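You operate a simulated robot arm through the tools that you are given. There is no shell and no other tool.

You are at the controls of a simulated robot arm. One attempt, no reset.

## Task
Put things in order on the top of the steel bench. At the end: the black clip from the top of the steel bench is on the grey carton; the red block (marked "rework") stands on top of the beige block; the yellow tag stands where the green brush stood; the green brush stands where the red block stood; whatever was shut is shut again. Leave all else as you found it, and nothing knocked over.

The check looks at the end state, three seconds after you hand in, the way a careful person would. Anything else that was tipped, shoved, dropped, spilled or broken makes it a failure.

## Robot
A 7-joint arm with a two-finger parallel gripper, fixed in place. Base frame: the origin is at the foot of the arm, x ahead of it, y to its left, z up; the work surface is at about z = 0. Readings come in m, rad, newtons and seconds.
With the tool pointing down near the work surface it reaches from about 0.22 to 0.58 m from the base axis. Its first joint turns from -1.152 to 1.152 rad. Payload 2.5 kg.
Tool frame: the origin (TCP) lies between the finger pads and is the grasp point; the fingertips stand 0.023 m ahead of it; z points along the fingers, y is the line along which they close. Largest opening 0.094 m; finger width 0.038, thickness 0.01; the body of the gripper, 0.054 by 0.096 m, starts 0.039 m behind the TCP.
Orientation is that of the tool frame in the base frame, as a unit quaternion [x, y, z, w]. With the fingers straight down and closing along the base's y, the tool's x points along the base's -x, its y along +y and its z along -z.

## Interface
- The arm moves only by the tool move_arm. Its argument "moves" is a list of rows, each a list of 7 numbers: the shift along the base's x, y, z in m, then the turn, a rotation vector about the base's x, y, z in rad, then the finger opening in m, from 0 to 0.094. In form: [[tx, ty, tz, ax, ay, az, gripper], ...]. A call has 1 to 20 rows; each row is the pose to reach, as a shift and turn from the pose commanded when the call began. Rows are played at 5 a second. More than 0.05 m and 0.15 rad between two rows, or a gripper value outside its range, and nothing of the call is played. A pose out of reach is approached as far as the arm can. The call stops where the force on the tool passes 40 N (or 10 N more than at its start, if that is more) or the arm is blocked; 0.2 s more then pass. The fingers move at their own pace (about 0.108 m/s each) and stop on an object; they squeeze with about 23 N. The grip force told is the motor's: it shows also when the fingers shut on nothing. Time passes only in rows, and 0.2 s behind the last, so rows that repeat a pose let the fingers close. It gives the time, the measured TCP pose, the force on the tool (base axes), the opening and the grip force at its end, in the units of the frame above (readings bear some noise), with the torque about the TCP (base axes, N m) and any sound that the robot's microphone picked up.
- Cameras (640 x 400 px; columns grow to the right, rows downward): "scene" is fixed at [0.1261, -0.4266, 0.5396]; the picture's right is [0.69, -0.72, 0.00], its down [-0.56, -0.54, -0.62] and it looks along [0.45, 0.43, -0.78] (base axes); focal length 292 px, centre (320, 200). "wrist" rides on the gripper at [0.086, 0.016, -0.074] in the tool frame; the picture's right is [-0.18, 0.98, 0.00], its down [-0.58, -0.11, -0.81] and it looks along [-0.79, -0.15, 0.59] (tool axes); focal length 243 px, centre (320, 200).
- grab_frame(camera): a new picture of that camera. It takes no simulated time.
- pixel_to_xyz(camera, pixels): for up to 12 pixels [column, row] of the newest picture of that camera ("zoom" is the newest enlarged one), the place [x, y, z] in the base frame of the surface seen there, good to about 0.002 m, but the place of the scene camera against the robot may be out by one fixed shift of up to 0.025 m in any direction. It takes no simulated time.
- enlarge(camera, box): a new picture of the part [left, top, right, bottom] of that camera's present view, enlarged. It takes no simulated time.
- sign_off(): hands the job in; it is judged then, once.

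Unless the task says otherwise, let go and move clear before handing in.

The tools are called after "Request:" as name(argument=value, ...) on one line, values as JSON. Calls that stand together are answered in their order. move_arm: Moves the arm, as the interface text tells. Its arguments: {"type":"object","properties":{"moves":{"type":"array"}},"required":["moves"]} The other tools are called the same way: grab_frame (camera) takes a picture; pixel_to_xyz (camera, pixels) gives the place of the surface under pixels of a picture; enlarge (camera, box) takes an enlarged picture of a part of a camera's view; sign_off () hands the job in.

At the start:

```text
t: 0.0
tcp_pos: [0.2667, -0.3024, 0.3212]
tcp_rot: [0.0, 1.0, 0.0, -0.001]
force: [0.2, 0.7, 0.7]
ft_torque: [-0.06, 0.01, 0.02]
grip_width: 0.0943
grasp_force: 0.1
```

scene: 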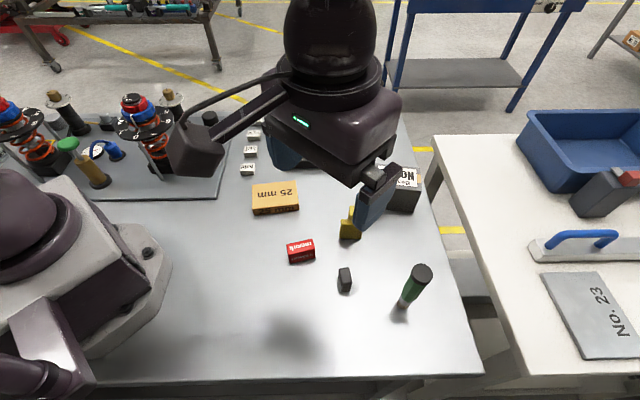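
wrist: 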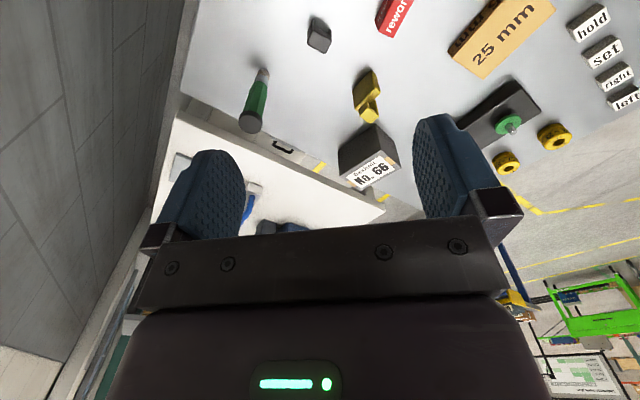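

The scene picture shows the red block at about (301,250), a black object at (344,280), the green brush at (412,288), a yellow thing at (350,224), the beige "25 mm" block at (274,197) and a grey carton "No" at (405,190), partly hidden by the gripper. I will enlarge the views before moving.

Request:
enlarge(camera="scene", box=[220, 110, 460, 330])

Request:
enlarge(camera="wrist", box=[180, 0, 640, 240])

```text
1.82 times, centred on (340, 220) of scene
```

zoom: 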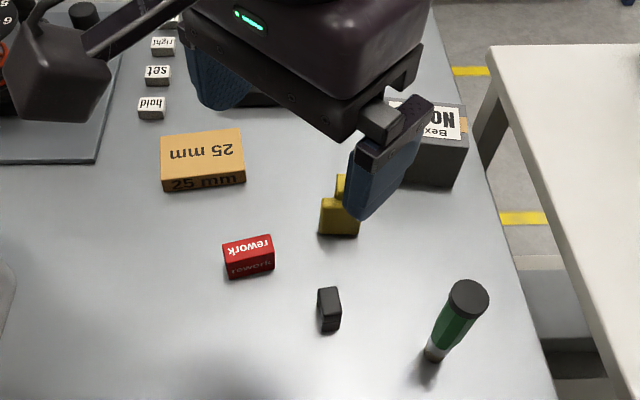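

```text
1.39 times, centred on (410, 120) of wrist
```

zoom: 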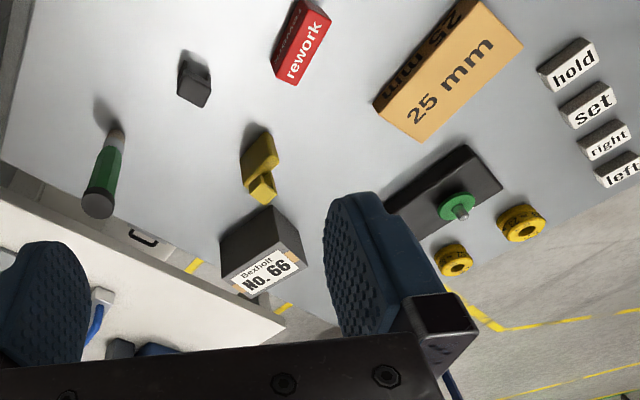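

The enlarged views show the four items, the carton "No. 66", small blocks "hold/set/right/left" and a black box with a green knob. I'll measure object positions with both cameras to find out the scene camera's shift.

Request:
pixel_to_xyz(camera="wrist", pixels=[[318, 35], [262, 70], [250, 122], [395, 12], [500, 35], [368, 85], [368, 112], [362, 150], [372, 172], [510, 122], [590, 20], [200, 60]])

Request:
pixel_to_xyz(camera="scene", pixels=[[344, 273], [346, 287], [420, 272], [403, 303], [300, 245], [274, 190], [348, 230], [405, 180], [405, 200], [248, 170], [200, 330], [380, 330]])

```text
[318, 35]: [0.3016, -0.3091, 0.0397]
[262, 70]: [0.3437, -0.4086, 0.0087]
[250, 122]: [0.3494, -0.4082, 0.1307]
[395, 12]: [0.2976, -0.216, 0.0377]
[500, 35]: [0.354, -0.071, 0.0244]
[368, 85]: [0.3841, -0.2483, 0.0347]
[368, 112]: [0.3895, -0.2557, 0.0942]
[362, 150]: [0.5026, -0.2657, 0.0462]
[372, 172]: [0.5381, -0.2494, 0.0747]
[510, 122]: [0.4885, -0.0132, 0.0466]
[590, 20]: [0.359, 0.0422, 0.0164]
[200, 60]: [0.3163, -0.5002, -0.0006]
```

```text
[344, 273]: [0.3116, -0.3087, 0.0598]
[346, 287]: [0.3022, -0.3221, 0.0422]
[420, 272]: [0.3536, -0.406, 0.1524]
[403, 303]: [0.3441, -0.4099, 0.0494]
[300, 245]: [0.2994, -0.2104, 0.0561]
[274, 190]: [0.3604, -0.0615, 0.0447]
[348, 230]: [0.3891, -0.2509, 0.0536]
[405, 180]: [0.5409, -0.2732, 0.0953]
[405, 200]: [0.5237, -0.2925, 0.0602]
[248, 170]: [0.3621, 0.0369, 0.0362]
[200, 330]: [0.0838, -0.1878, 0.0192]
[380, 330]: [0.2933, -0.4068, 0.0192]
```

The two cameras agree well in x and y, but the scene camera reads about 0.02 m high in z. Next I enlarge the single objects (clip at wrist (318,35), brush (255,100), tag (368,100), carton (368,155)) to see their shapes and how they stand.

Request:
enlarge(camera="wrist", box=[230, 0, 430, 125])

Request:
enlarge(camera="wrist", box=[310, 60, 460, 210])

Request:
enlarge(camera="scene", box=[280, 220, 440, 320])

```text
3.20 times, centred on (330, 62) of wrist
```

zoom: 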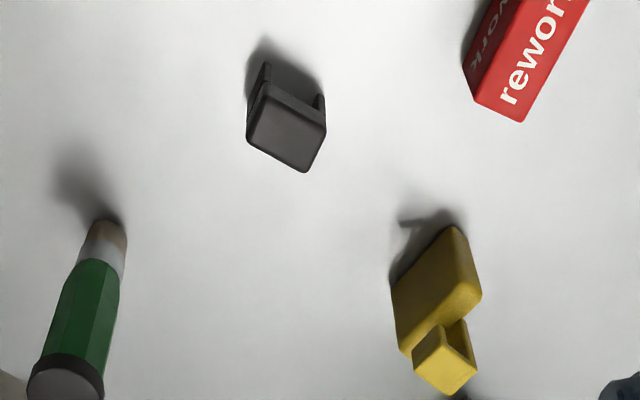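

```text
2.67 times, centred on (385, 135) of wrist
```

zoom: 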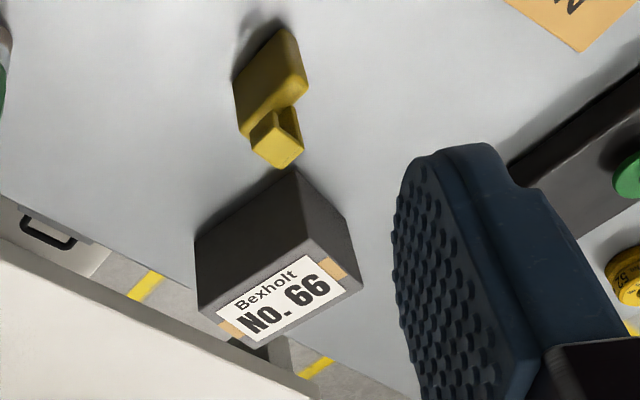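

```text
4.00 times, centred on (360, 270) of scene
```

zoom: 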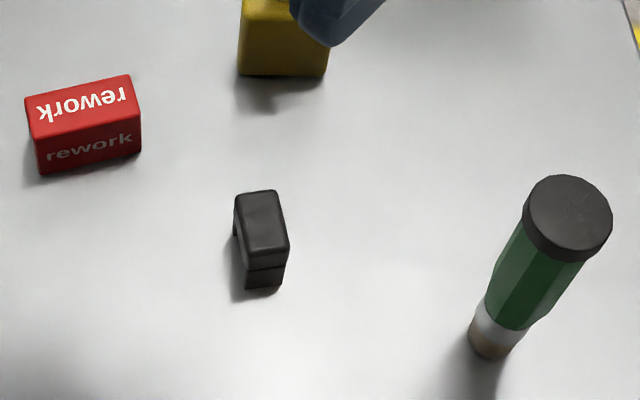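

The clip at zoom (285,115) looks like a small inverted U, the tag is a plate with a narrower lip on top, and the brush stands on its bristle end. I'll lift and swing the arm to the left to get free views of everything.

Request:
move_arm(moves=[[0, 0.04, 0.02, 0, 0, 0, 0.094], [0, 0.08, 0.04, 0, 0, 0, 0.094], [0, 0.12, 0.06, 0, 0, 0, 0.094], [0, 0.16, 0.06, 0, 0, 0, 0.094], [0, 0.2, 0.06, 0, 0, 0, 0.094], [0, 0.24, 0.06, 0, 0, 0, 0.094], [0, 0.28, 0.06, 0, 0, 0, 0.094]])

Request:
grab_frame(camera="scene")

Request:
grab_frame(camera="wrist")

```text
t: 1.6
tcp_pos: [0.2644, -0.02, 0.3792]
tcp_rot: [0.0, 1.0, 0.0, 0.0]
force: [-0.8, 0.3, -0.1]
ft_torque: [0.0, 0.0, 0.01]
grip_width: 0.0938
grasp_force: 0.1
```

```text
taken
```

scene: 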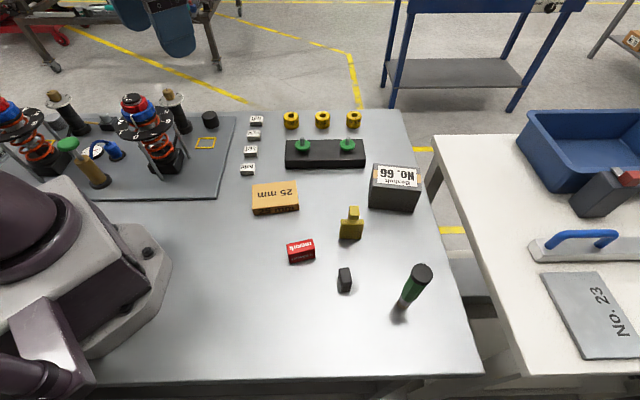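

```text
taken
```

wrist: 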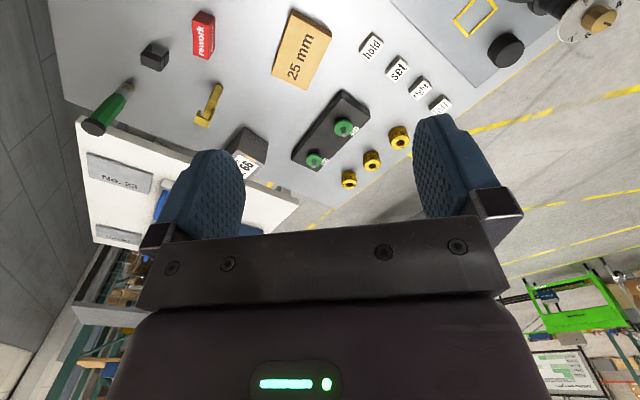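

Request:
enlarge(camera="scene", box=[270, 150, 450, 262])

Request:
enlarge(camera="scene", box=[230, 100, 430, 225])

Request:
enlarge(camera="scene", box=[0, 70, 240, 220])

Request:
enlarge(camera="wrist", box=[70, 0, 340, 170])

```text
3.56 times, centred on (360, 206) of scene
```

zoom: 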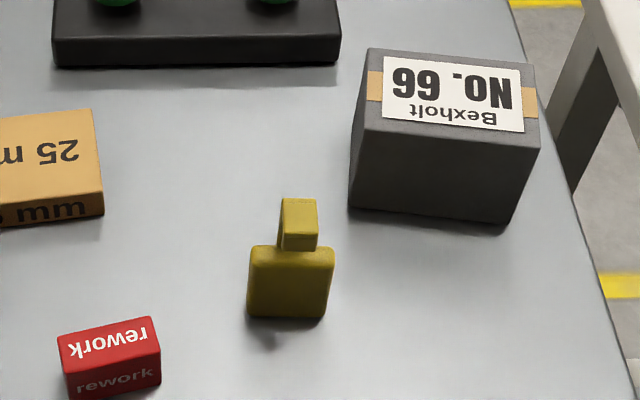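

```text
3.20 times, centred on (330, 162) of scene
```

zoom: 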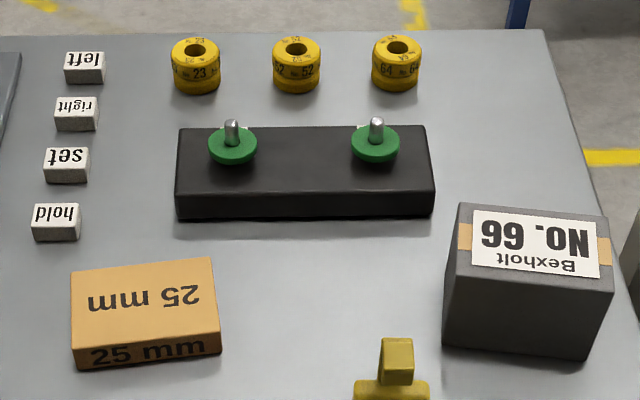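

```text
2.67 times, centred on (120, 145) of scene
```

zoom: 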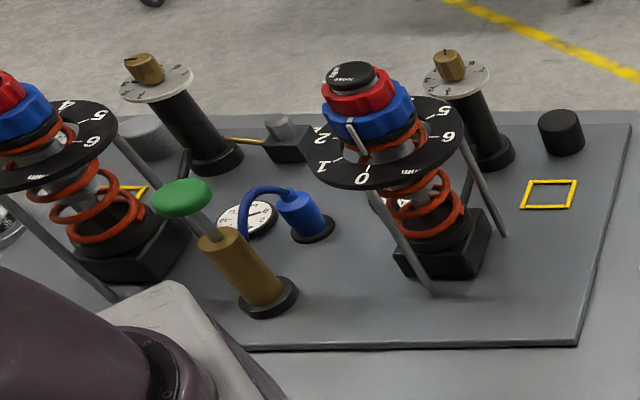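

```text
2.35 times, centred on (205, 85) of wrist
```

zoom: 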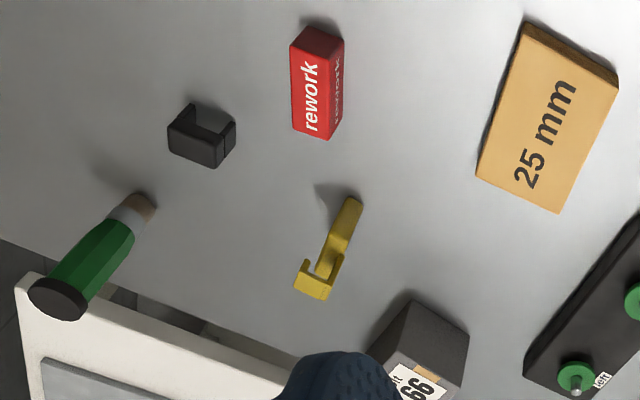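

The view is free now: the clip looks like a C/U piece at wrist zoom (203,135), the tag stands edge-on to the wrist camera at zoom (335,250), and nothing on the bench looks openable so far. I'll measure corners in both cameras to calibrate the scene shift.

Request:
pixel_to_xyz(camera="zoom", pixels=[[292, 48], [314, 45], [327, 136], [297, 125], [527, 28], [616, 85], [558, 210], [480, 173], [60, 297], [135, 205], [310, 285], [345, 205]])

Request:
enlarge(camera="scene", box=[245, 170, 345, 270])

```text
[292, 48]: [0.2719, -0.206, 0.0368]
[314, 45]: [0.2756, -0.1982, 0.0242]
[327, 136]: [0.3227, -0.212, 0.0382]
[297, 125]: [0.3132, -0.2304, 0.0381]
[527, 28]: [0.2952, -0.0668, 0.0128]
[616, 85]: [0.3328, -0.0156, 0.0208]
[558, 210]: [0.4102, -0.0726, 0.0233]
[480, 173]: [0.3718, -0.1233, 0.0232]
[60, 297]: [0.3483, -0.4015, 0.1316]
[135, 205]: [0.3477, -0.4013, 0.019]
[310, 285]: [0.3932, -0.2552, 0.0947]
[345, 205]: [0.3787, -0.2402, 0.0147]
```

```text
4.00 times, centred on (295, 220) of scene
```

zoom: 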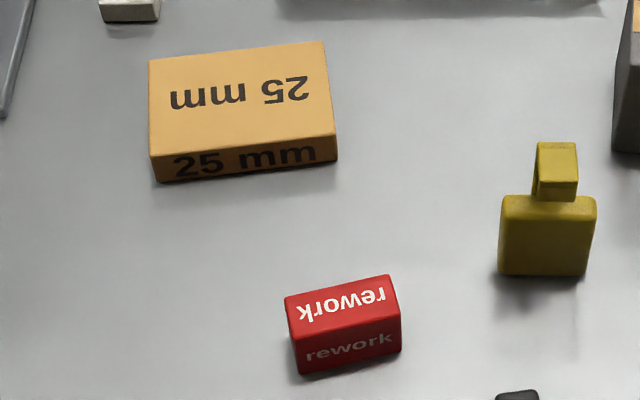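

Wrist corners of red and beige are measured (red top z≈0.038, beige top z≈0.023). Now I read the same corners in the scene zoom: red (288,298),(386,278),(399,316),(292,338); beige (151,62),(322,45),(335,132),(154,155).

Request:
pixel_to_xyz(camera="zoom", pixels=[[288, 298], [386, 278], [398, 316], [294, 337], [151, 62], [322, 45], [334, 131], [155, 154], [540, 145], [575, 145], [506, 202], [590, 202]])

Request:
enlarge(camera="scene", box=[320, 200, 360, 240])

Request:
enlarge(camera="scene", box=[320, 255, 370, 300])

```text
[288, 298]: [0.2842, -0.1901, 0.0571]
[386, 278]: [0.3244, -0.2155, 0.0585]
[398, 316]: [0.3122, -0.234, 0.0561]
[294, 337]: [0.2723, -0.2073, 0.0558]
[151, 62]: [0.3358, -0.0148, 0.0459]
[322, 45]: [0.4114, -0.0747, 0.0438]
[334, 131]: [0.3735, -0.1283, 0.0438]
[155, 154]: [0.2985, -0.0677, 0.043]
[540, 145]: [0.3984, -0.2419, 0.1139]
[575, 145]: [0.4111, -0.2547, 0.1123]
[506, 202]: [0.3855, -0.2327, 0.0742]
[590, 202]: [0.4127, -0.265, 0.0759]
```

```text
10.00 times, centred on (340, 220) of scene
```

zoom: 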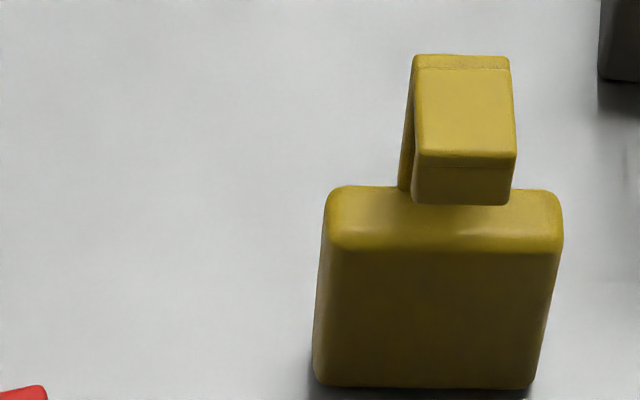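

```text
8.89 times, centred on (345, 278) of scene
```

zoom: 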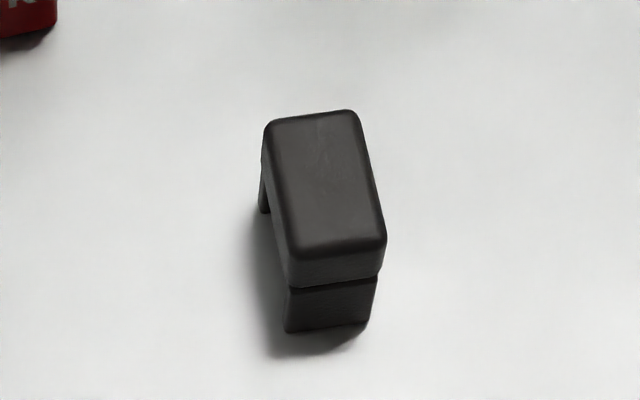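

Scene shift comes out at about (+0.001, −0.0025, +0.02). The clip's top face in the zoom has corners near (272,128),(350,117),(380,240),(298,255); I read those now, then the carton, brush and tag.

Request:
pixel_to_xyz(camera="zoom", pixels=[[274, 130], [350, 120], [380, 238], [296, 250], [325, 180], [300, 268], [375, 262], [290, 325], [362, 322], [265, 205], [245, 330], [400, 330]])

Request:
enlarge(camera="scene", box=[360, 155, 430, 215])

```text
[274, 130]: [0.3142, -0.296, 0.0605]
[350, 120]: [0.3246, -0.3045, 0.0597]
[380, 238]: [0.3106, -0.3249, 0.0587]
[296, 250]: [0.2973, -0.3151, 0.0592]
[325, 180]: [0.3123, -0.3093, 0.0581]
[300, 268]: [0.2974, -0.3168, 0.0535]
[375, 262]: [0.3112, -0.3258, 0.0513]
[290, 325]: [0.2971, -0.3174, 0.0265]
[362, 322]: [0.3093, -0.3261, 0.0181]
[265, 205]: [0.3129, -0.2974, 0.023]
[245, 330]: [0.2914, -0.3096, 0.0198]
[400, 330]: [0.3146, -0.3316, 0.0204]
```

```text
6.67 times, centred on (395, 185) of scene
```

zoom: 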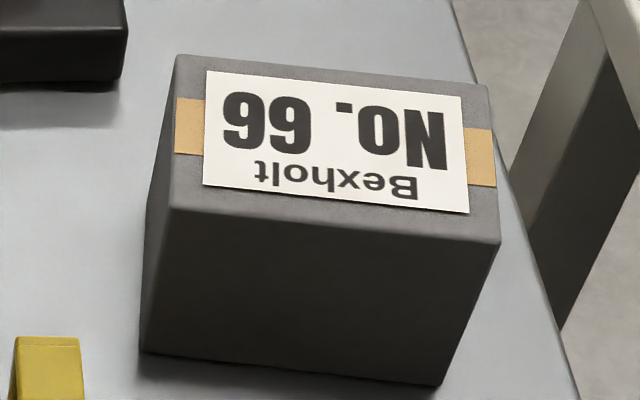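

The clip is about 0.018 × 0.030 m with its top at z≈0.04, centred near (0.3105,−0.308) with long axis about 52° from x. Next come the carton top corners, in the zoom at (182,60),(484,88),(495,238),(172,206).

Request:
pixel_to_xyz(camera="zoom", pixels=[[184, 62], [482, 90], [492, 234], [176, 203], [335, 220], [335, 140], [148, 345], [435, 378], [75, 340], [20, 345], [45, 390], [500, 330]])

Request:
enlarge(camera="scene", box=[380, 255, 450, 315])

```text
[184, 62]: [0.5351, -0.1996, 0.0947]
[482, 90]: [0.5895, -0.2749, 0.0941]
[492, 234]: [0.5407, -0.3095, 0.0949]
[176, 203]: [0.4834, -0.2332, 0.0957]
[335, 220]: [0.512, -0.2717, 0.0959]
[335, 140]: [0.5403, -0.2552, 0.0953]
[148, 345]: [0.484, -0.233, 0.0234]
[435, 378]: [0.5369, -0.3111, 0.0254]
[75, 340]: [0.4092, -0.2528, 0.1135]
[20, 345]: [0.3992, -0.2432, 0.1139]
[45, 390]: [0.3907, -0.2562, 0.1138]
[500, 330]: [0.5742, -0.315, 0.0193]
```

```text
6.67 times, centred on (415, 285) of scene
```

zoom: 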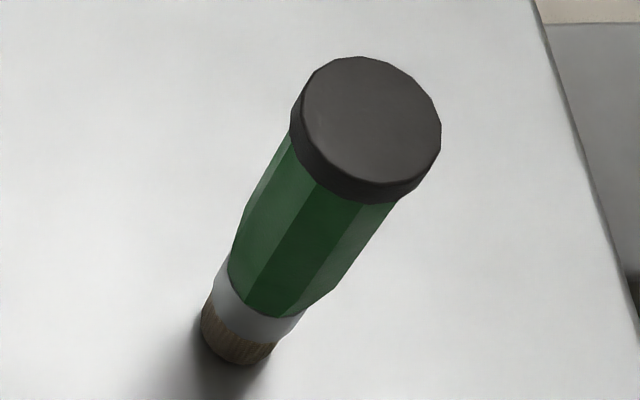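

Carton top corners give a centre of about (0.536,−0.252) at z≈0.075, long edges along −54°. I now read the brush: cap centre (370,125), rim points, handle (310,240), ferrule (255,310), foot (238,350), and take a second view from the wrist.

Request:
pixel_to_xyz(camera="zoom", pixels=[[370, 125], [305, 110], [437, 135], [365, 62], [375, 183], [330, 175], [310, 210], [275, 290], [260, 315], [238, 350], [210, 320], [268, 350]])

Request:
enlarge(camera="wrist", box=[70, 40, 230, 140])

```text
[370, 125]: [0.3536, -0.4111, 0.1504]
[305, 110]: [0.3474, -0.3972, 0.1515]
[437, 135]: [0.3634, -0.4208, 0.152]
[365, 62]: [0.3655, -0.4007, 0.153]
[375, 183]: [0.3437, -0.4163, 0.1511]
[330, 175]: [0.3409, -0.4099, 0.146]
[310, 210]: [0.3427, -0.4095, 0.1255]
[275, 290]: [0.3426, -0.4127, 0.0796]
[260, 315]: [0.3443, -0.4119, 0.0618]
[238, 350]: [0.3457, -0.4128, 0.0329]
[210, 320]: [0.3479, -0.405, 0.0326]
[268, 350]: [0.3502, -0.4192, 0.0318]
```

```text
4.00 times, centred on (150, 90) of wrist
```

zoom: 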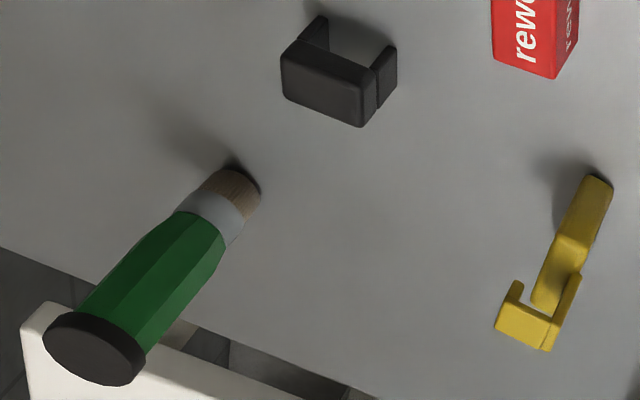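

The brush stands upright near (0.352,−0.407), cap top z≈0.131, cap diameter about 0.028; the clip is an inverted U and the tag's hook opens sideways. I measure the tag's plate and hook more finely in a 10× scene zoom.

Request:
enlarge(camera="scene", box=[320, 200, 360, 240])

Request:
pixel_to_xyz(camera="zoom", pixels=[[335, 235], [552, 240], [348, 192], [540, 195], [322, 375], [525, 378], [420, 72], [505, 72], [512, 150], [422, 150], [440, 300], [460, 195]])

```text
10.00 times, centred on (340, 220) of scene
```

zoom: 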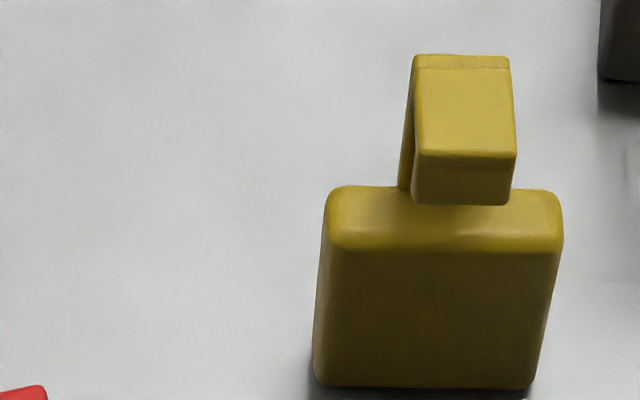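

```text
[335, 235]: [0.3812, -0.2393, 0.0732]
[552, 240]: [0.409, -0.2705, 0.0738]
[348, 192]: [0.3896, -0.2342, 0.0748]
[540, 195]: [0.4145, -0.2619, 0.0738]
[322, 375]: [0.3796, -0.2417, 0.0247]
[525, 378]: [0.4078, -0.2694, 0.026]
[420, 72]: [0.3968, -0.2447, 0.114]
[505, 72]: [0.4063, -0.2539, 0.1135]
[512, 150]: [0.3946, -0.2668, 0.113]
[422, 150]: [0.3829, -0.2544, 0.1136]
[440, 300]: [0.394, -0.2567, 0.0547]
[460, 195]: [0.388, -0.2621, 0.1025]
```

The tag's plate is about 0.044 wide × 0.012 thick, centred near (0.397,−0.249), with its top at 0.094 and width axis at about −46°. First job is the clip: I go above it at about (0.3105,−0.308), turning −38° so the fingers close over its two leg ends, and then check.

Request:
move_arm(moves=[[0.0055, -0.0357, -0.0275, 0, 0, -0.083, 0.07], [0.011, -0.0714, -0.055, 0, 0, -0.166, 0.07], [0.0164, -0.1071, -0.0825, 0, 0, -0.249, 0.07], [0.0219, -0.1428, -0.11, 0, 0, -0.332, 0.07], [0.0274, -0.1785, -0.1375, 0, 0, -0.415, 0.07], [0.0329, -0.2142, -0.165, 0, 0, -0.498, 0.07], [0.0383, -0.2499, -0.1925, 0, 0, -0.581, 0.07], [0.0438, -0.2856, -0.22, 0, 0, -0.663, 0.07], [0.0438, -0.2856, -0.22, 0, 0, -0.663, 0.07]])

Request:
grab_frame(camera="wrist")

Request:
grab_frame(camera="scene")

```text
t: 3.6
tcp_pos: [0.3098, -0.3095, 0.1641]
tcp_rot: [0.325, 0.946, 0.0, -0.001]
force: [-0.1, -0.3, 0.0]
ft_torque: [-0.02, -0.02, -0.01]
grip_width: 0.07
grasp_force: 0.0
```

```text
taken
```

wrist: 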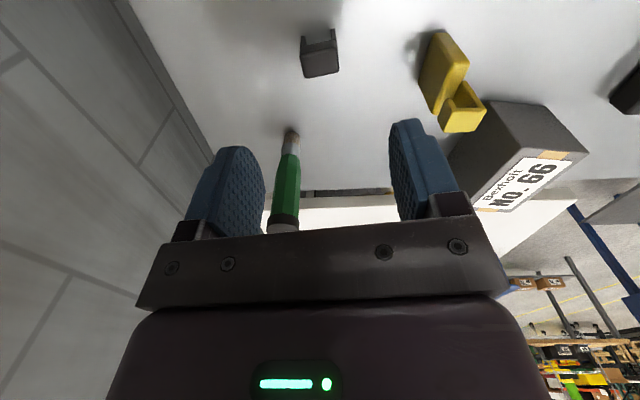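

```text
taken
```

scene: 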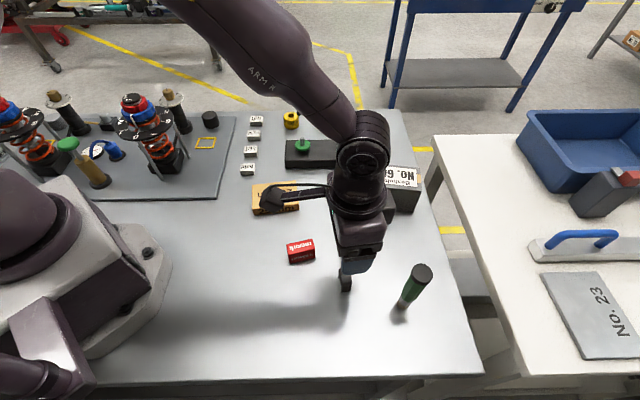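

The gripper hovers above the clip (scene (346,280)), and the wrist view shows the clip at (320,55). I'll enlarge it and get its corners in the robot's own frame.

Request:
enlarge(camera="wrist", box=[270, 10, 370, 90])

```text
5.00 times, centred on (320, 50) of wrist
```

zoom: 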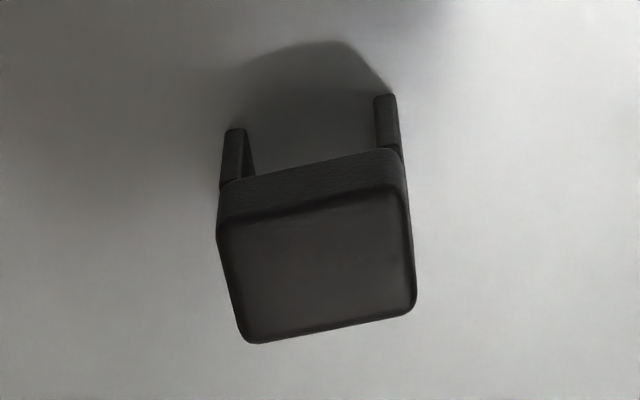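

The clip's top face in this zoom has corners near (225,225),(398,188),(412,300),(250,338), and the two thin legs show at its ends. I read them for the exact centre and heading.

Request:
pixel_to_xyz(camera="zoom", pixels=[[228, 230], [394, 192], [408, 300], [252, 335], [320, 265], [222, 200], [402, 170], [235, 140], [385, 105], [330, 180]])

```text
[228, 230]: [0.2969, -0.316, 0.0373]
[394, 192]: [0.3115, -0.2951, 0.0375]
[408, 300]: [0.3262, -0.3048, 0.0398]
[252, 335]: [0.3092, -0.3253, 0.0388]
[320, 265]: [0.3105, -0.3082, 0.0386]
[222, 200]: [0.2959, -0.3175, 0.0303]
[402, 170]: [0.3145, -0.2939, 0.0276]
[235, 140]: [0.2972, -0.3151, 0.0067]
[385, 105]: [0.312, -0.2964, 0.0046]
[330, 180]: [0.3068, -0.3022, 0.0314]
```

The clip centre measures (0.311,−0.310) with its long axis at 52.6°, matching the tool. I go straight down to about z 0.034 with the fingers open.

Request:
move_arm(moves=[[0.001, -0.001, -0.035, 0, 0, 0, 0.07], [0.001, -0.001, -0.07, 0, 0, 0, 0.07], [0.001, -0.001, -0.1, 0, 0, 0, 0.07], [0.001, -0.001, -0.12, 0, 0, 0, 0.07], [0.001, -0.001, -0.129, 0, 0, 0, 0.07], [0.001, -0.001, -0.129, 0, 0, 0, 0.07]])

Request:
enlarge(camera="wrist", box=[160, 40, 480, 240])

```text
t: 5.0
tcp_pos: [0.3097, -0.3091, 0.0302]
tcp_rot: [0.326, 0.945, 0.0, -0.001]
force: [-0.1, 0.5, -0.3]
ft_torque: [-0.01, -0.02, 0.02]
grip_width: 0.0701
grasp_force: 0.1
```

```text
2.00 times, centred on (320, 140) of wrist
```

zoom: 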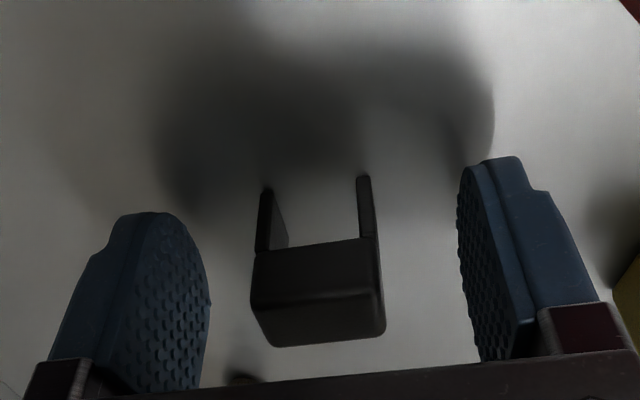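

The clip sits between the two pads (zoom (315,290)) and nothing is touched, z≈0.030. Now I close the fingers.

Request:
move_arm(moves=[[0, 0, 0, 0, 0, 0, 0.03], [0, 0, 0, 0, 0, 0, 0.015], [0, 0, 0, 0, 0, 0, 0.015], [0, 0, 0, 0, 0, 0, 0.015]])

Request:
enlarge(camera="wrist", box=[160, 40, 480, 240])

```text
t: 6.0
tcp_pos: [0.3097, -0.3081, 0.0305]
tcp_rot: [0.325, 0.946, 0.0, -0.001]
force: [-0.3, 0.1, 0.1]
ft_torque: [0.03, -0.03, 0.01]
grip_width: 0.029
grasp_force: 23.0
```

```text
2.00 times, centred on (320, 140) of wrist
```

zoom: 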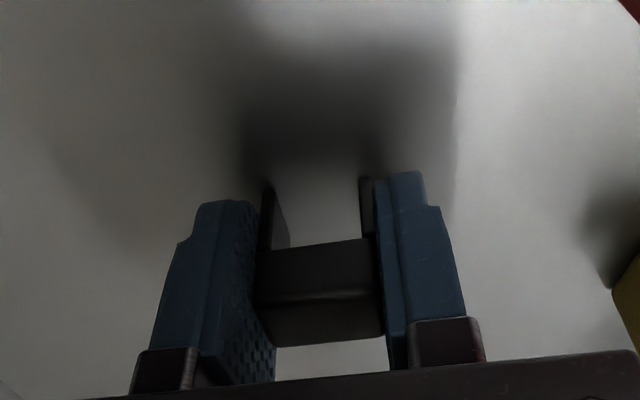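

The clip is held: width 0.029, grip 23 N. I lift it to z≈0.17 and carry it above the tag (top 0.094) towards the carton's middle, testing the reach at (0.53,−0.249) while turning a bit to line up with the carton.

Request:
move_arm(moves=[[0, 0, 0.02, 0, 0, 0, 0.015], [0, 0, 0.055, 0, 0, 0, 0.015], [0, 0, 0.095, 0, 0, 0, 0.015], [0, 0, 0.14, 0, 0, 0, 0.015], [0.035, 0.01, 0.14, 0, 0, -0.05, 0.015], [0.07, 0.02, 0.14, 0, 0, -0.1, 0.015], [0.105, 0.03, 0.14, 0, 0, -0.15, 0.015], [0.14, 0.04, 0.14, 0, 0, -0.2, 0.015], [0.175, 0.05, 0.14, 0, 0, -0.25, 0.015], [0.205, 0.058, 0.14, 0, 0, -0.29, 0.015], [0.22, 0.06, 0.14, 0, 0, -0.29, 0.015], [0.22, 0.06, 0.14, 0, 0, -0.29, 0.015]])

Request:
grab_frame(camera="wrist")

Request:
grab_frame(camera="scene")

```text
t: 8.6
tcp_pos: [0.5298, -0.2507, 0.1728]
tcp_rot: [0.459, 0.889, 0.0, 0.001]
force: [0.7, 0.0, 0.6]
ft_torque: [0.0, 0.0, 0.04]
grip_width: 0.0291
grasp_force: 22.9
```

```text
taken
```

wrist: 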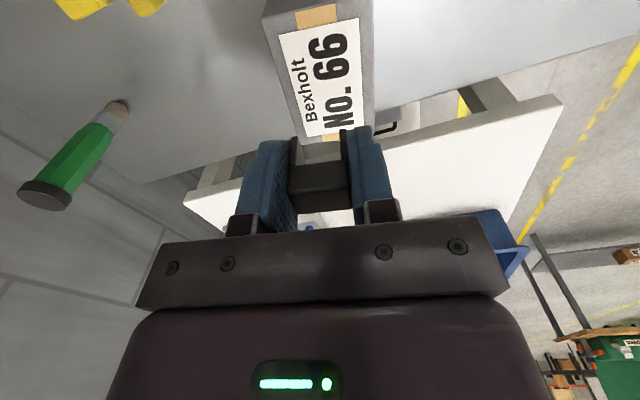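

```text
taken
```

scene: 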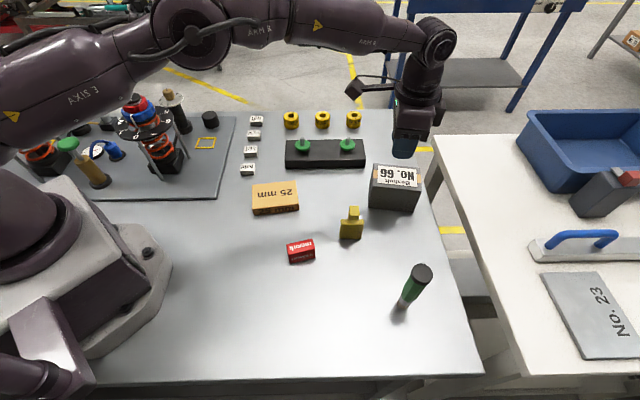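

The arm reaches (0.530,−0.251,0.173) with the clip still held. I check the carton's place from the wrist view (edges at about (268,20),(372,20),(370,125)) before going down.

Request:
pixel_to_xyz(camera="wrist", pixels=[[268, 15], [370, 15], [371, 110], [300, 132], [330, 70], [340, 130], [310, 15], [335, 188]])

Request:
enlarge(camera="wrist", box=[220, 0, 420, 220])

```text
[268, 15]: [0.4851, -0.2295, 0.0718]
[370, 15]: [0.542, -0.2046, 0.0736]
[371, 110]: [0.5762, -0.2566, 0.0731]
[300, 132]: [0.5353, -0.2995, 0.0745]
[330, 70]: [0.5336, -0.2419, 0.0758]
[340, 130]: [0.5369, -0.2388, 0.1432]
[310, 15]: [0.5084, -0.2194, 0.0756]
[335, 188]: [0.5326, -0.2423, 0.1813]
```

```text
1.82 times, centred on (320, 110) of wrist
```

zoom: 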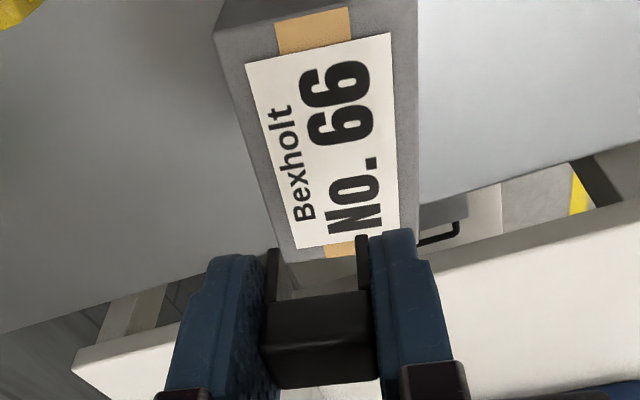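

The wrist view confirms the carton corners (P4 at (0.485,−0.2295), top z≈0.075), so the clip will land near the middle. I lower it to just above the top.

Request:
move_arm(moves=[[0, 0, -0.03, 0, 0, 0, 0.015], [0, 0, -0.052, 0, 0, 0, 0.015], [0, 0, -0.06, 0, 0, 0, 0.015], [0, 0, -0.063, 0, 0, 0, 0.015], [0, 0, -0.063, 0, 0, 0, 0.015]])

Request:
enlarge(camera="wrist", box=[220, 60, 420, 220])

Request:
enlarge(camera="scene", box=[350, 120, 450, 220])

```text
t: 9.8
tcp_pos: [0.53, -0.2485, 0.1093]
tcp_rot: [0.459, 0.889, 0.0, 0.0]
force: [0.7, -0.5, -0.2]
ft_torque: [-0.01, -0.03, 0.0]
grip_width: 0.029
grasp_force: 23.3
```

```text
2.50 times, centred on (320, 140) of wrist
```

zoom: 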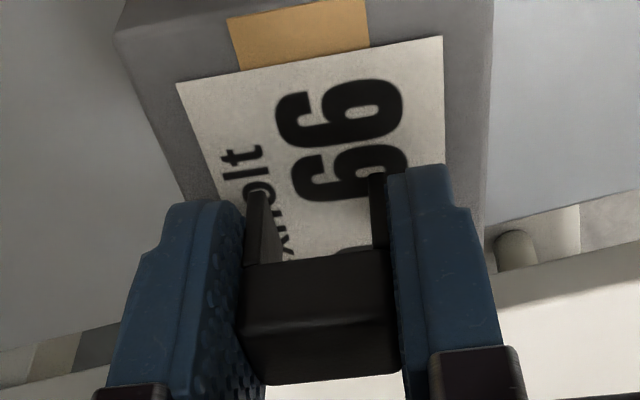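

```text
4.00 times, centred on (400, 170) of scene
```

zoom: 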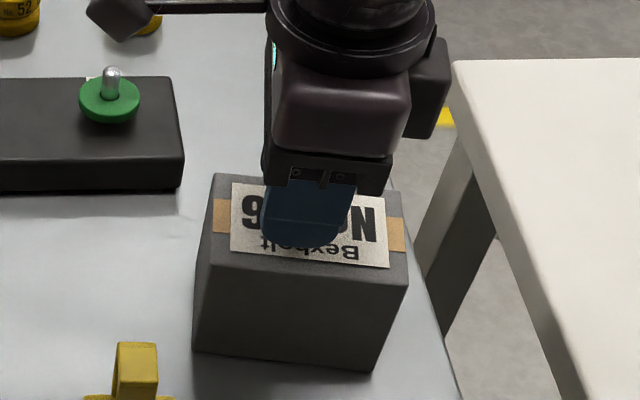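

The clip hangs about 3–4 mm above the carton's label, well inside its edges. I step down 1 mm at a time and watch the force.

Request:
move_arm(moves=[[0, 0, -0.001, 0, 0, 0, 0.015], [0, 0, -0.002, 0, 0, 0, 0.015], [0, 0, -0.003, 0, 0, 0, 0.015]])

```text
t: 10.6
tcp_pos: [0.5299, -0.2479, 0.1062]
tcp_rot: [0.458, 0.889, 0.0, 0.0]
force: [-0.9, 1.1, 1.8]
ft_torque: [0.02, 0.0, 0.03]
grip_width: 0.0292
grasp_force: 23.4
```

The force reads 1.8 N upward, perhaps first contact. One more millimetre to confirm.

Request:
move_arm(moves=[[0, 0, -0.001, 0, 0, 0, 0.015], [0, 0, -0.001, 0, 0, 0, 0.015]])

```text
t: 11.2
tcp_pos: [0.5301, -0.2481, 0.1063]
tcp_rot: [0.459, 0.888, 0.0, 0.001]
force: [-5.4, 2.8, 13.7]
ft_torque: [0.05, 0.14, 0.0]
grip_width: 0.0293
grasp_force: 23.2
```

13.7 N upward: the clip rests on the carton. I ease back 0.8 mm and open the fingers a little.

Request:
move_arm(moves=[[0, 0, 0.0008, 0, 0, 0, 0.015], [0, 0, 0.0008, 0, 0, 0, 0.028], [0, 0, 0.0008, 0, 0, 0, 0.034], [0, 0, 0.0008, 0, 0, 0, 0.045], [0, 0, 0.0008, 0, 0, 0, 0.055]])

Request:
enlarge(camera="wrist", box=[220, 60, 420, 220])

```text
t: 12.4
tcp_pos: [0.5292, -0.2473, 0.1058]
tcp_rot: [0.458, 0.889, -0.001, 0.0]
force: [-0.3, -0.5, -0.3]
ft_torque: [0.01, -0.01, -0.02]
grip_width: 0.0551
grasp_force: 0.0
```

```text
2.50 times, centred on (320, 140) of wrist
```

zoom: 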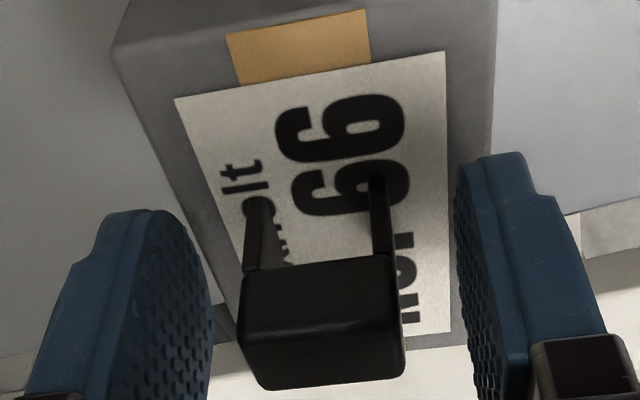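

The clip stands free on the carton, fingers clear on both sides. I lift straight up, then travel over to the red block near (0.297,−0.209) with the yaw set to −32.5°.

Request:
move_arm(moves=[[0, 0, 0.02, 0, 0, 0, 0.055], [0, 0, 0.05, 0, 0, 0, 0.06], [0, 0, 0.085, 0, 0, 0, 0.06], [-0.039, 0.0065, 0.085, 0, 0, 0.064, 0.06], [-0.078, 0.013, 0.085, 0, 0, 0.128, 0.06], [-0.117, 0.0195, 0.085, 0, 0, 0.193, 0.06], [-0.156, 0.026, 0.085, 0, 0, 0.257, 0.06], [-0.195, 0.0325, 0.085, 0, 0, 0.32, 0.06], [-0.233, 0.039, 0.075, 0, 0, 0.386, 0.06], [-0.233, 0.039, 0.055, 0, 0, 0.386, 0.06], [-0.233, 0.039, 0.055, 0, 0, 0.386, 0.06]])

Request:
grab_frame(camera="wrist")

Request:
grab_frame(camera="scene")

```text
t: 14.8
tcp_pos: [0.296, -0.2107, 0.1586]
tcp_rot: [0.279, 0.96, 0.0, -0.001]
force: [0.2, 0.1, 0.8]
ft_torque: [0.01, 0.02, -0.04]
grip_width: 0.0601
grasp_force: 0.1
```

```text
taken
```

wrist: 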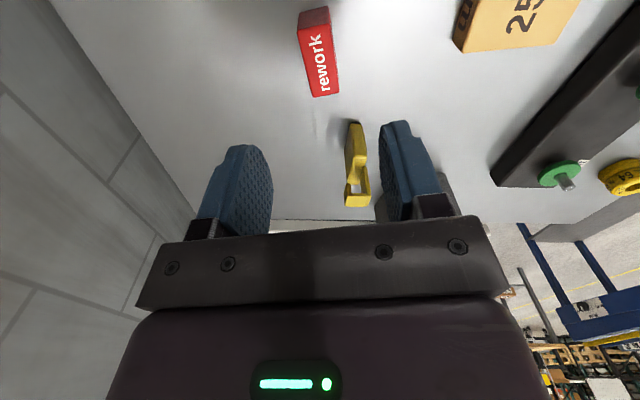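

```text
taken
```

scene: 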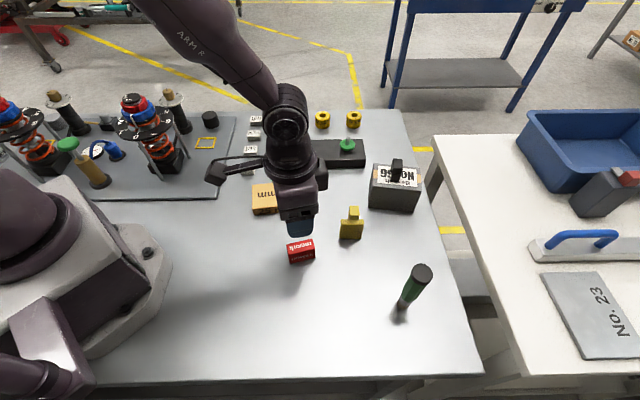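

The clip stands on the carton (scene (398,170)), and the red block shows at wrist (318,50). I enlarge both to confirm the clip and to measure the red block before the grasp.

Request:
enlarge(camera="scene", box=[350, 140, 450, 220])

Request:
enlarge(camera="wrist", box=[270, 0, 370, 110])

```text
5.00 times, centred on (400, 180) of scene
```

zoom: 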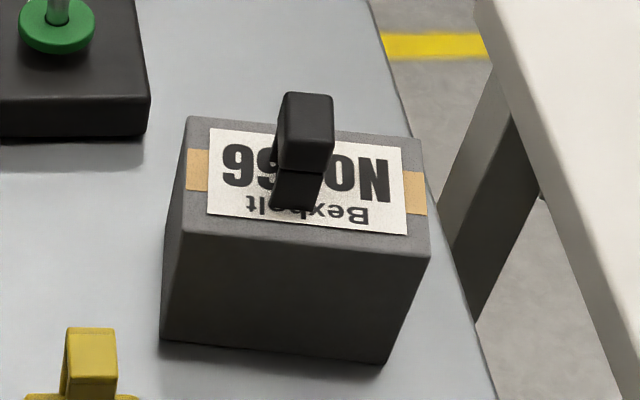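

```text
3.64 times, centred on (320, 55) of wrist
```

zoom: 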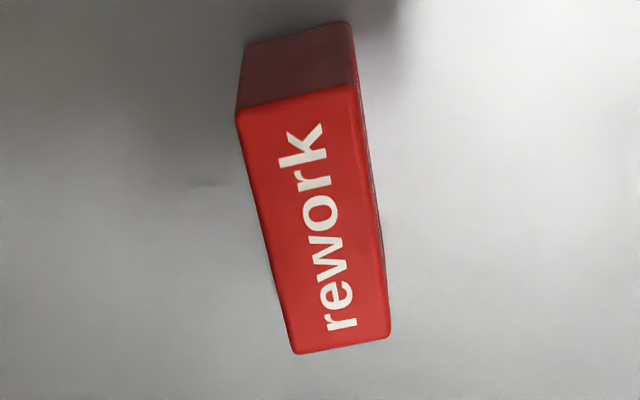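

The clip stands upright near the middle of the carton. Red's top-face corners in the zoom are about (240,114),(354,90),(386,332),(296,349); I read them now.

Request:
pixel_to_xyz(camera="zoom", pixels=[[242, 117], [352, 92], [385, 330], [297, 346], [318, 220], [250, 50], [345, 32], [360, 70]])

```text
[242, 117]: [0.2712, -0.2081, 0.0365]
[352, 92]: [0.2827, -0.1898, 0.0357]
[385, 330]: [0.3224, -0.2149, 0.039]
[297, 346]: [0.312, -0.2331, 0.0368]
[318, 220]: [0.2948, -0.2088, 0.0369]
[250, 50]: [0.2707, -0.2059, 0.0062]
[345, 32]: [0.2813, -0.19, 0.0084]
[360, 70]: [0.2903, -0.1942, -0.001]
```

Red's centre is (0.297,−0.2115), heading −32°, top z≈0.037. The tool is in line, so I go down to z≈0.030 and close.

Request:
move_arm(moves=[[0.0005, -0.0008, -0.035, 0, 0, 0, 0.06], [0.0005, -0.0008, -0.07, 0, 0, 0, 0.06], [0.0005, -0.0008, -0.1, 0, 0, 0, 0.06], [0.0005, -0.0008, -0.12, 0, 0, 0, 0.06], [0.0005, -0.0008, -0.128, 0, 0, 0, 0.06], [0.0005, -0.0008, -0.128, 0, 0, 0, 0.06]])

Request:
enlarge(camera="wrist", box=[160, 40, 480, 240])

```text
t: 16.2
tcp_pos: [0.2981, -0.2107, 0.0314]
tcp_rot: [0.28, 0.96, 0.0, 0.0]
force: [0.0, -0.3, -0.4]
ft_torque: [-0.02, 0.01, 0.02]
grip_width: 0.0601
grasp_force: 0.0
```

```text
2.00 times, centred on (320, 140) of wrist
```

zoom: 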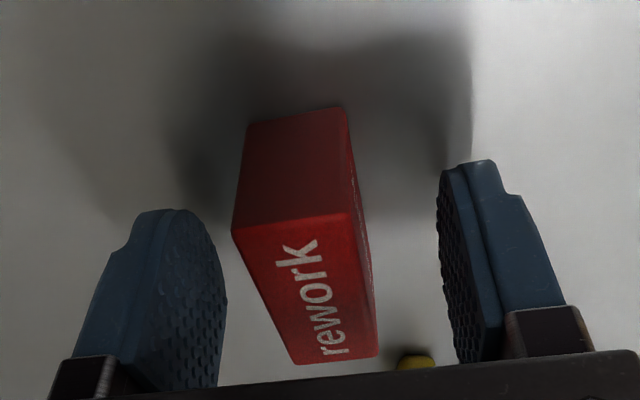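

The red block lies between the pads, tips about 8 mm above the bench. I close the fingers.

Request:
move_arm(moves=[[0, 0, 0, 0, 0, 0, 0.03], [0, 0, 0, 0, 0, 0, 0.01], [0, 0, 0, 0, 0, 0, 0.01], [0, 0, 0, 0, 0, 0, 0.01]])

Request:
enlarge(camera="wrist", box=[160, 40, 480, 240])

```text
t: 17.2
tcp_pos: [0.2966, -0.2108, 0.0324]
tcp_rot: [0.279, 0.96, 0.0, 0.0]
force: [-0.5, -0.8, 1.3]
ft_torque: [0.0, 0.01, 0.0]
grip_width: 0.0232
grasp_force: 22.8
```

```text
2.00 times, centred on (320, 140) of wrist
```

zoom: 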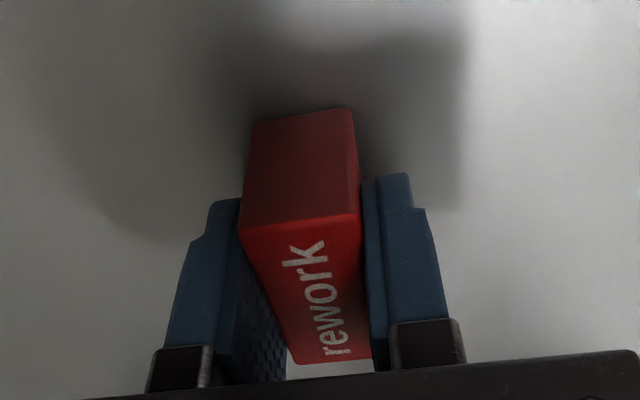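

Red is held (width 0.023, 23 N). I lift it, carry it to the beige block's centre (0.353,−0.069), turn about −5.5° to match, and stop just above it.

Request:
move_arm(moves=[[0, 0, 0.02, 0, 0, 0, 0.01], [0, 0, 0.055, 0, 0, 0, 0.01], [0, 0, 0.09, 0, 0, 0, 0.01], [0.0139, 0.0355, 0.09, 0, 0, -0.024, 0.01], [0.0278, 0.071, 0.09, 0, 0, -0.048, 0.01], [0.0417, 0.1065, 0.09, 0, 0, -0.072, 0.01], [0.0555, 0.1418, 0.09, 0, 0, -0.096, 0.01], [0.0555, 0.1418, 0.065, 0, 0, -0.096, 0.01], [0.0555, 0.1418, 0.04, 0, 0, -0.096, 0.01], [0.0555, 0.1418, 0.04, 0, 0, -0.096, 0.01]])

Request:
grab_frame(camera="wrist")

Request:
enlarge(camera="scene", box=[220, 130, 340, 230])

```text
t: 19.4
tcp_pos: [0.3542, -0.0686, 0.0728]
tcp_rot: [0.326, 0.945, 0.0, 0.0]
force: [-0.1, 0.1, -1.1]
ft_torque: [0.02, 0.0, 0.0]
grip_width: 0.0235
grasp_force: 23.1
```

```text
taken
```

wrist: 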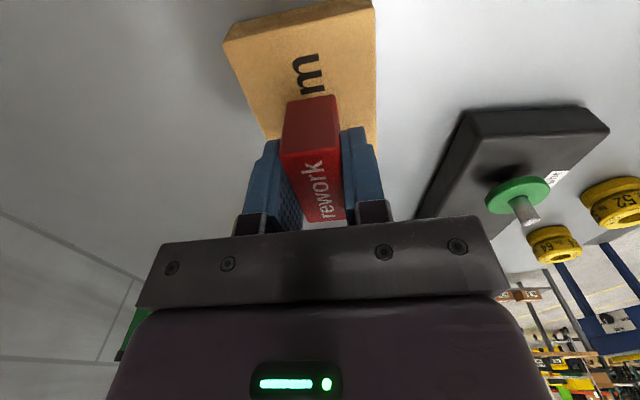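

```text
4.00 times, centred on (280, 180) of scene
```

zoom: 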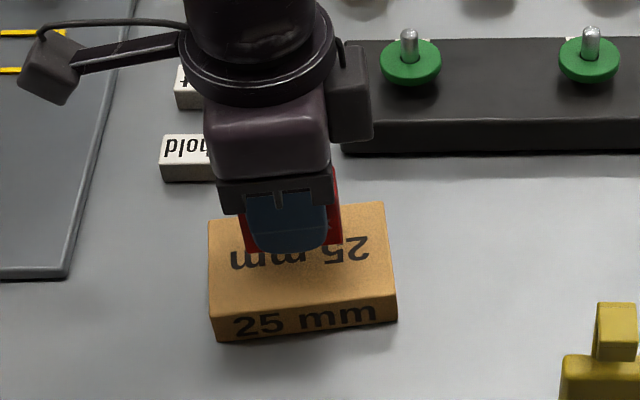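

The red block hangs over the beige block, aligned, about 16 mm above it. I lower 12 mm and then in 1 mm steps, watching the force.

Request:
move_arm(moves=[[0, 0, -0.008, 0, 0, 0, 0.01], [0, 0, -0.012, 0, 0, 0, 0.01], [0, 0, -0.013, 0, 0, 0, 0.01], [0, 0, -0.014, 0, 0, 0, 0.01]])

```text
t: 20.4
tcp_pos: [0.3533, -0.069, 0.059]
tcp_rot: [0.325, 0.946, 0.0, 0.001]
force: [-0.7, -0.6, -0.1]
ft_torque: [0.01, -0.01, -0.03]
grip_width: 0.023
grasp_force: 23.0
```

No contact yet at z 0.059. I step down further by 1 mm.

Request:
move_arm(moves=[[0, 0, -0.001, 0, 0, 0, 0.01], [0, 0, -0.001, 0, 0, 0, 0.01]])

```text
t: 21.0
tcp_pos: [0.3527, -0.0681, 0.0569]
tcp_rot: [0.325, 0.946, 0.0, 0.0]
force: [-0.2, 0.1, -0.3]
ft_torque: [-0.04, 0.03, 0.01]
grip_width: 0.0234
grasp_force: 23.3
```

Request:
move_arm(moves=[[0, 0, -0.001, 0, 0, 0, 0.01], [0, 0, -0.001, 0, 0, 0, 0.01]])

Request:
enlarge(camera="scene", box=[240, 160, 320, 220])

```text
t: 21.6
tcp_pos: [0.3531, -0.0686, 0.0551]
tcp_rot: [0.326, 0.945, 0.0, 0.001]
force: [0.0, -0.5, 5.9]
ft_torque: [-0.1, -0.04, -0.02]
grip_width: 0.023
grasp_force: 22.9
```

```text
6.67 times, centred on (280, 190) of scene
```

zoom: 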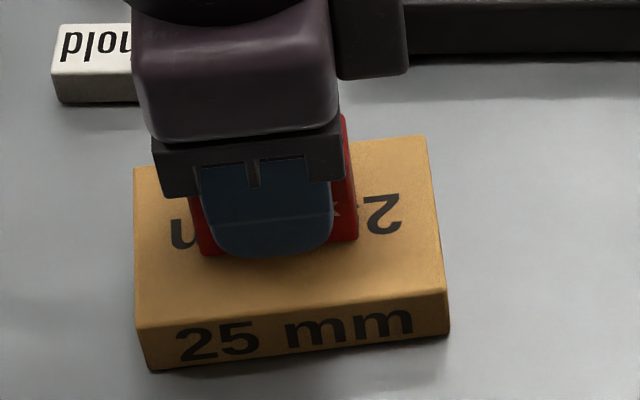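

5.9 N upward, and the scene shows red resting on the beige top (zoom (280,240)). I open the fingers gently.

Request:
move_arm(moves=[[0, 0, 0.0004, 0, 0, 0, 0.01], [0, 0, 0.0004, 0, 0, 0, 0.022], [0, 0, 0.0004, 0, 0, 0, 0.028], [0, 0, 0.0004, 0, 0, 0, 0.04], [0, 0, 0.0004, 0, 0, 0, 0.055], [0, 0, 0.0004, 0, 0, 0, 0.055]])

Request:
enlarge(camera="wrist", box=[160, 0, 480, 240])

```text
t: 23.0
tcp_pos: [0.3524, -0.0682, 0.0563]
tcp_rot: [0.325, 0.946, 0.0, 0.001]
force: [0.9, 0.6, 1.2]
ft_torque: [-0.01, 0.01, 0.03]
grip_width: 0.055
grasp_force: 0.0
```

```text
1.67 times, centred on (320, 120) of wrist
```

zoom: 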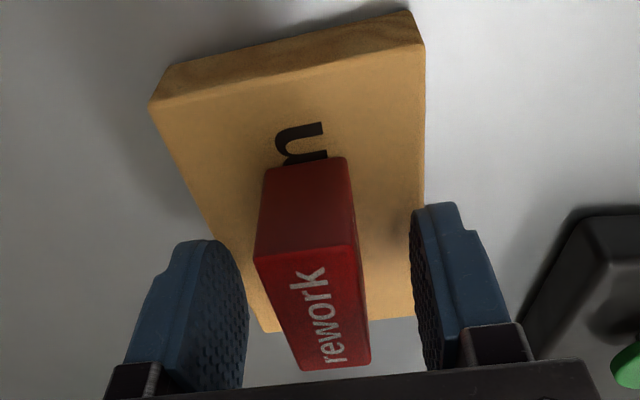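

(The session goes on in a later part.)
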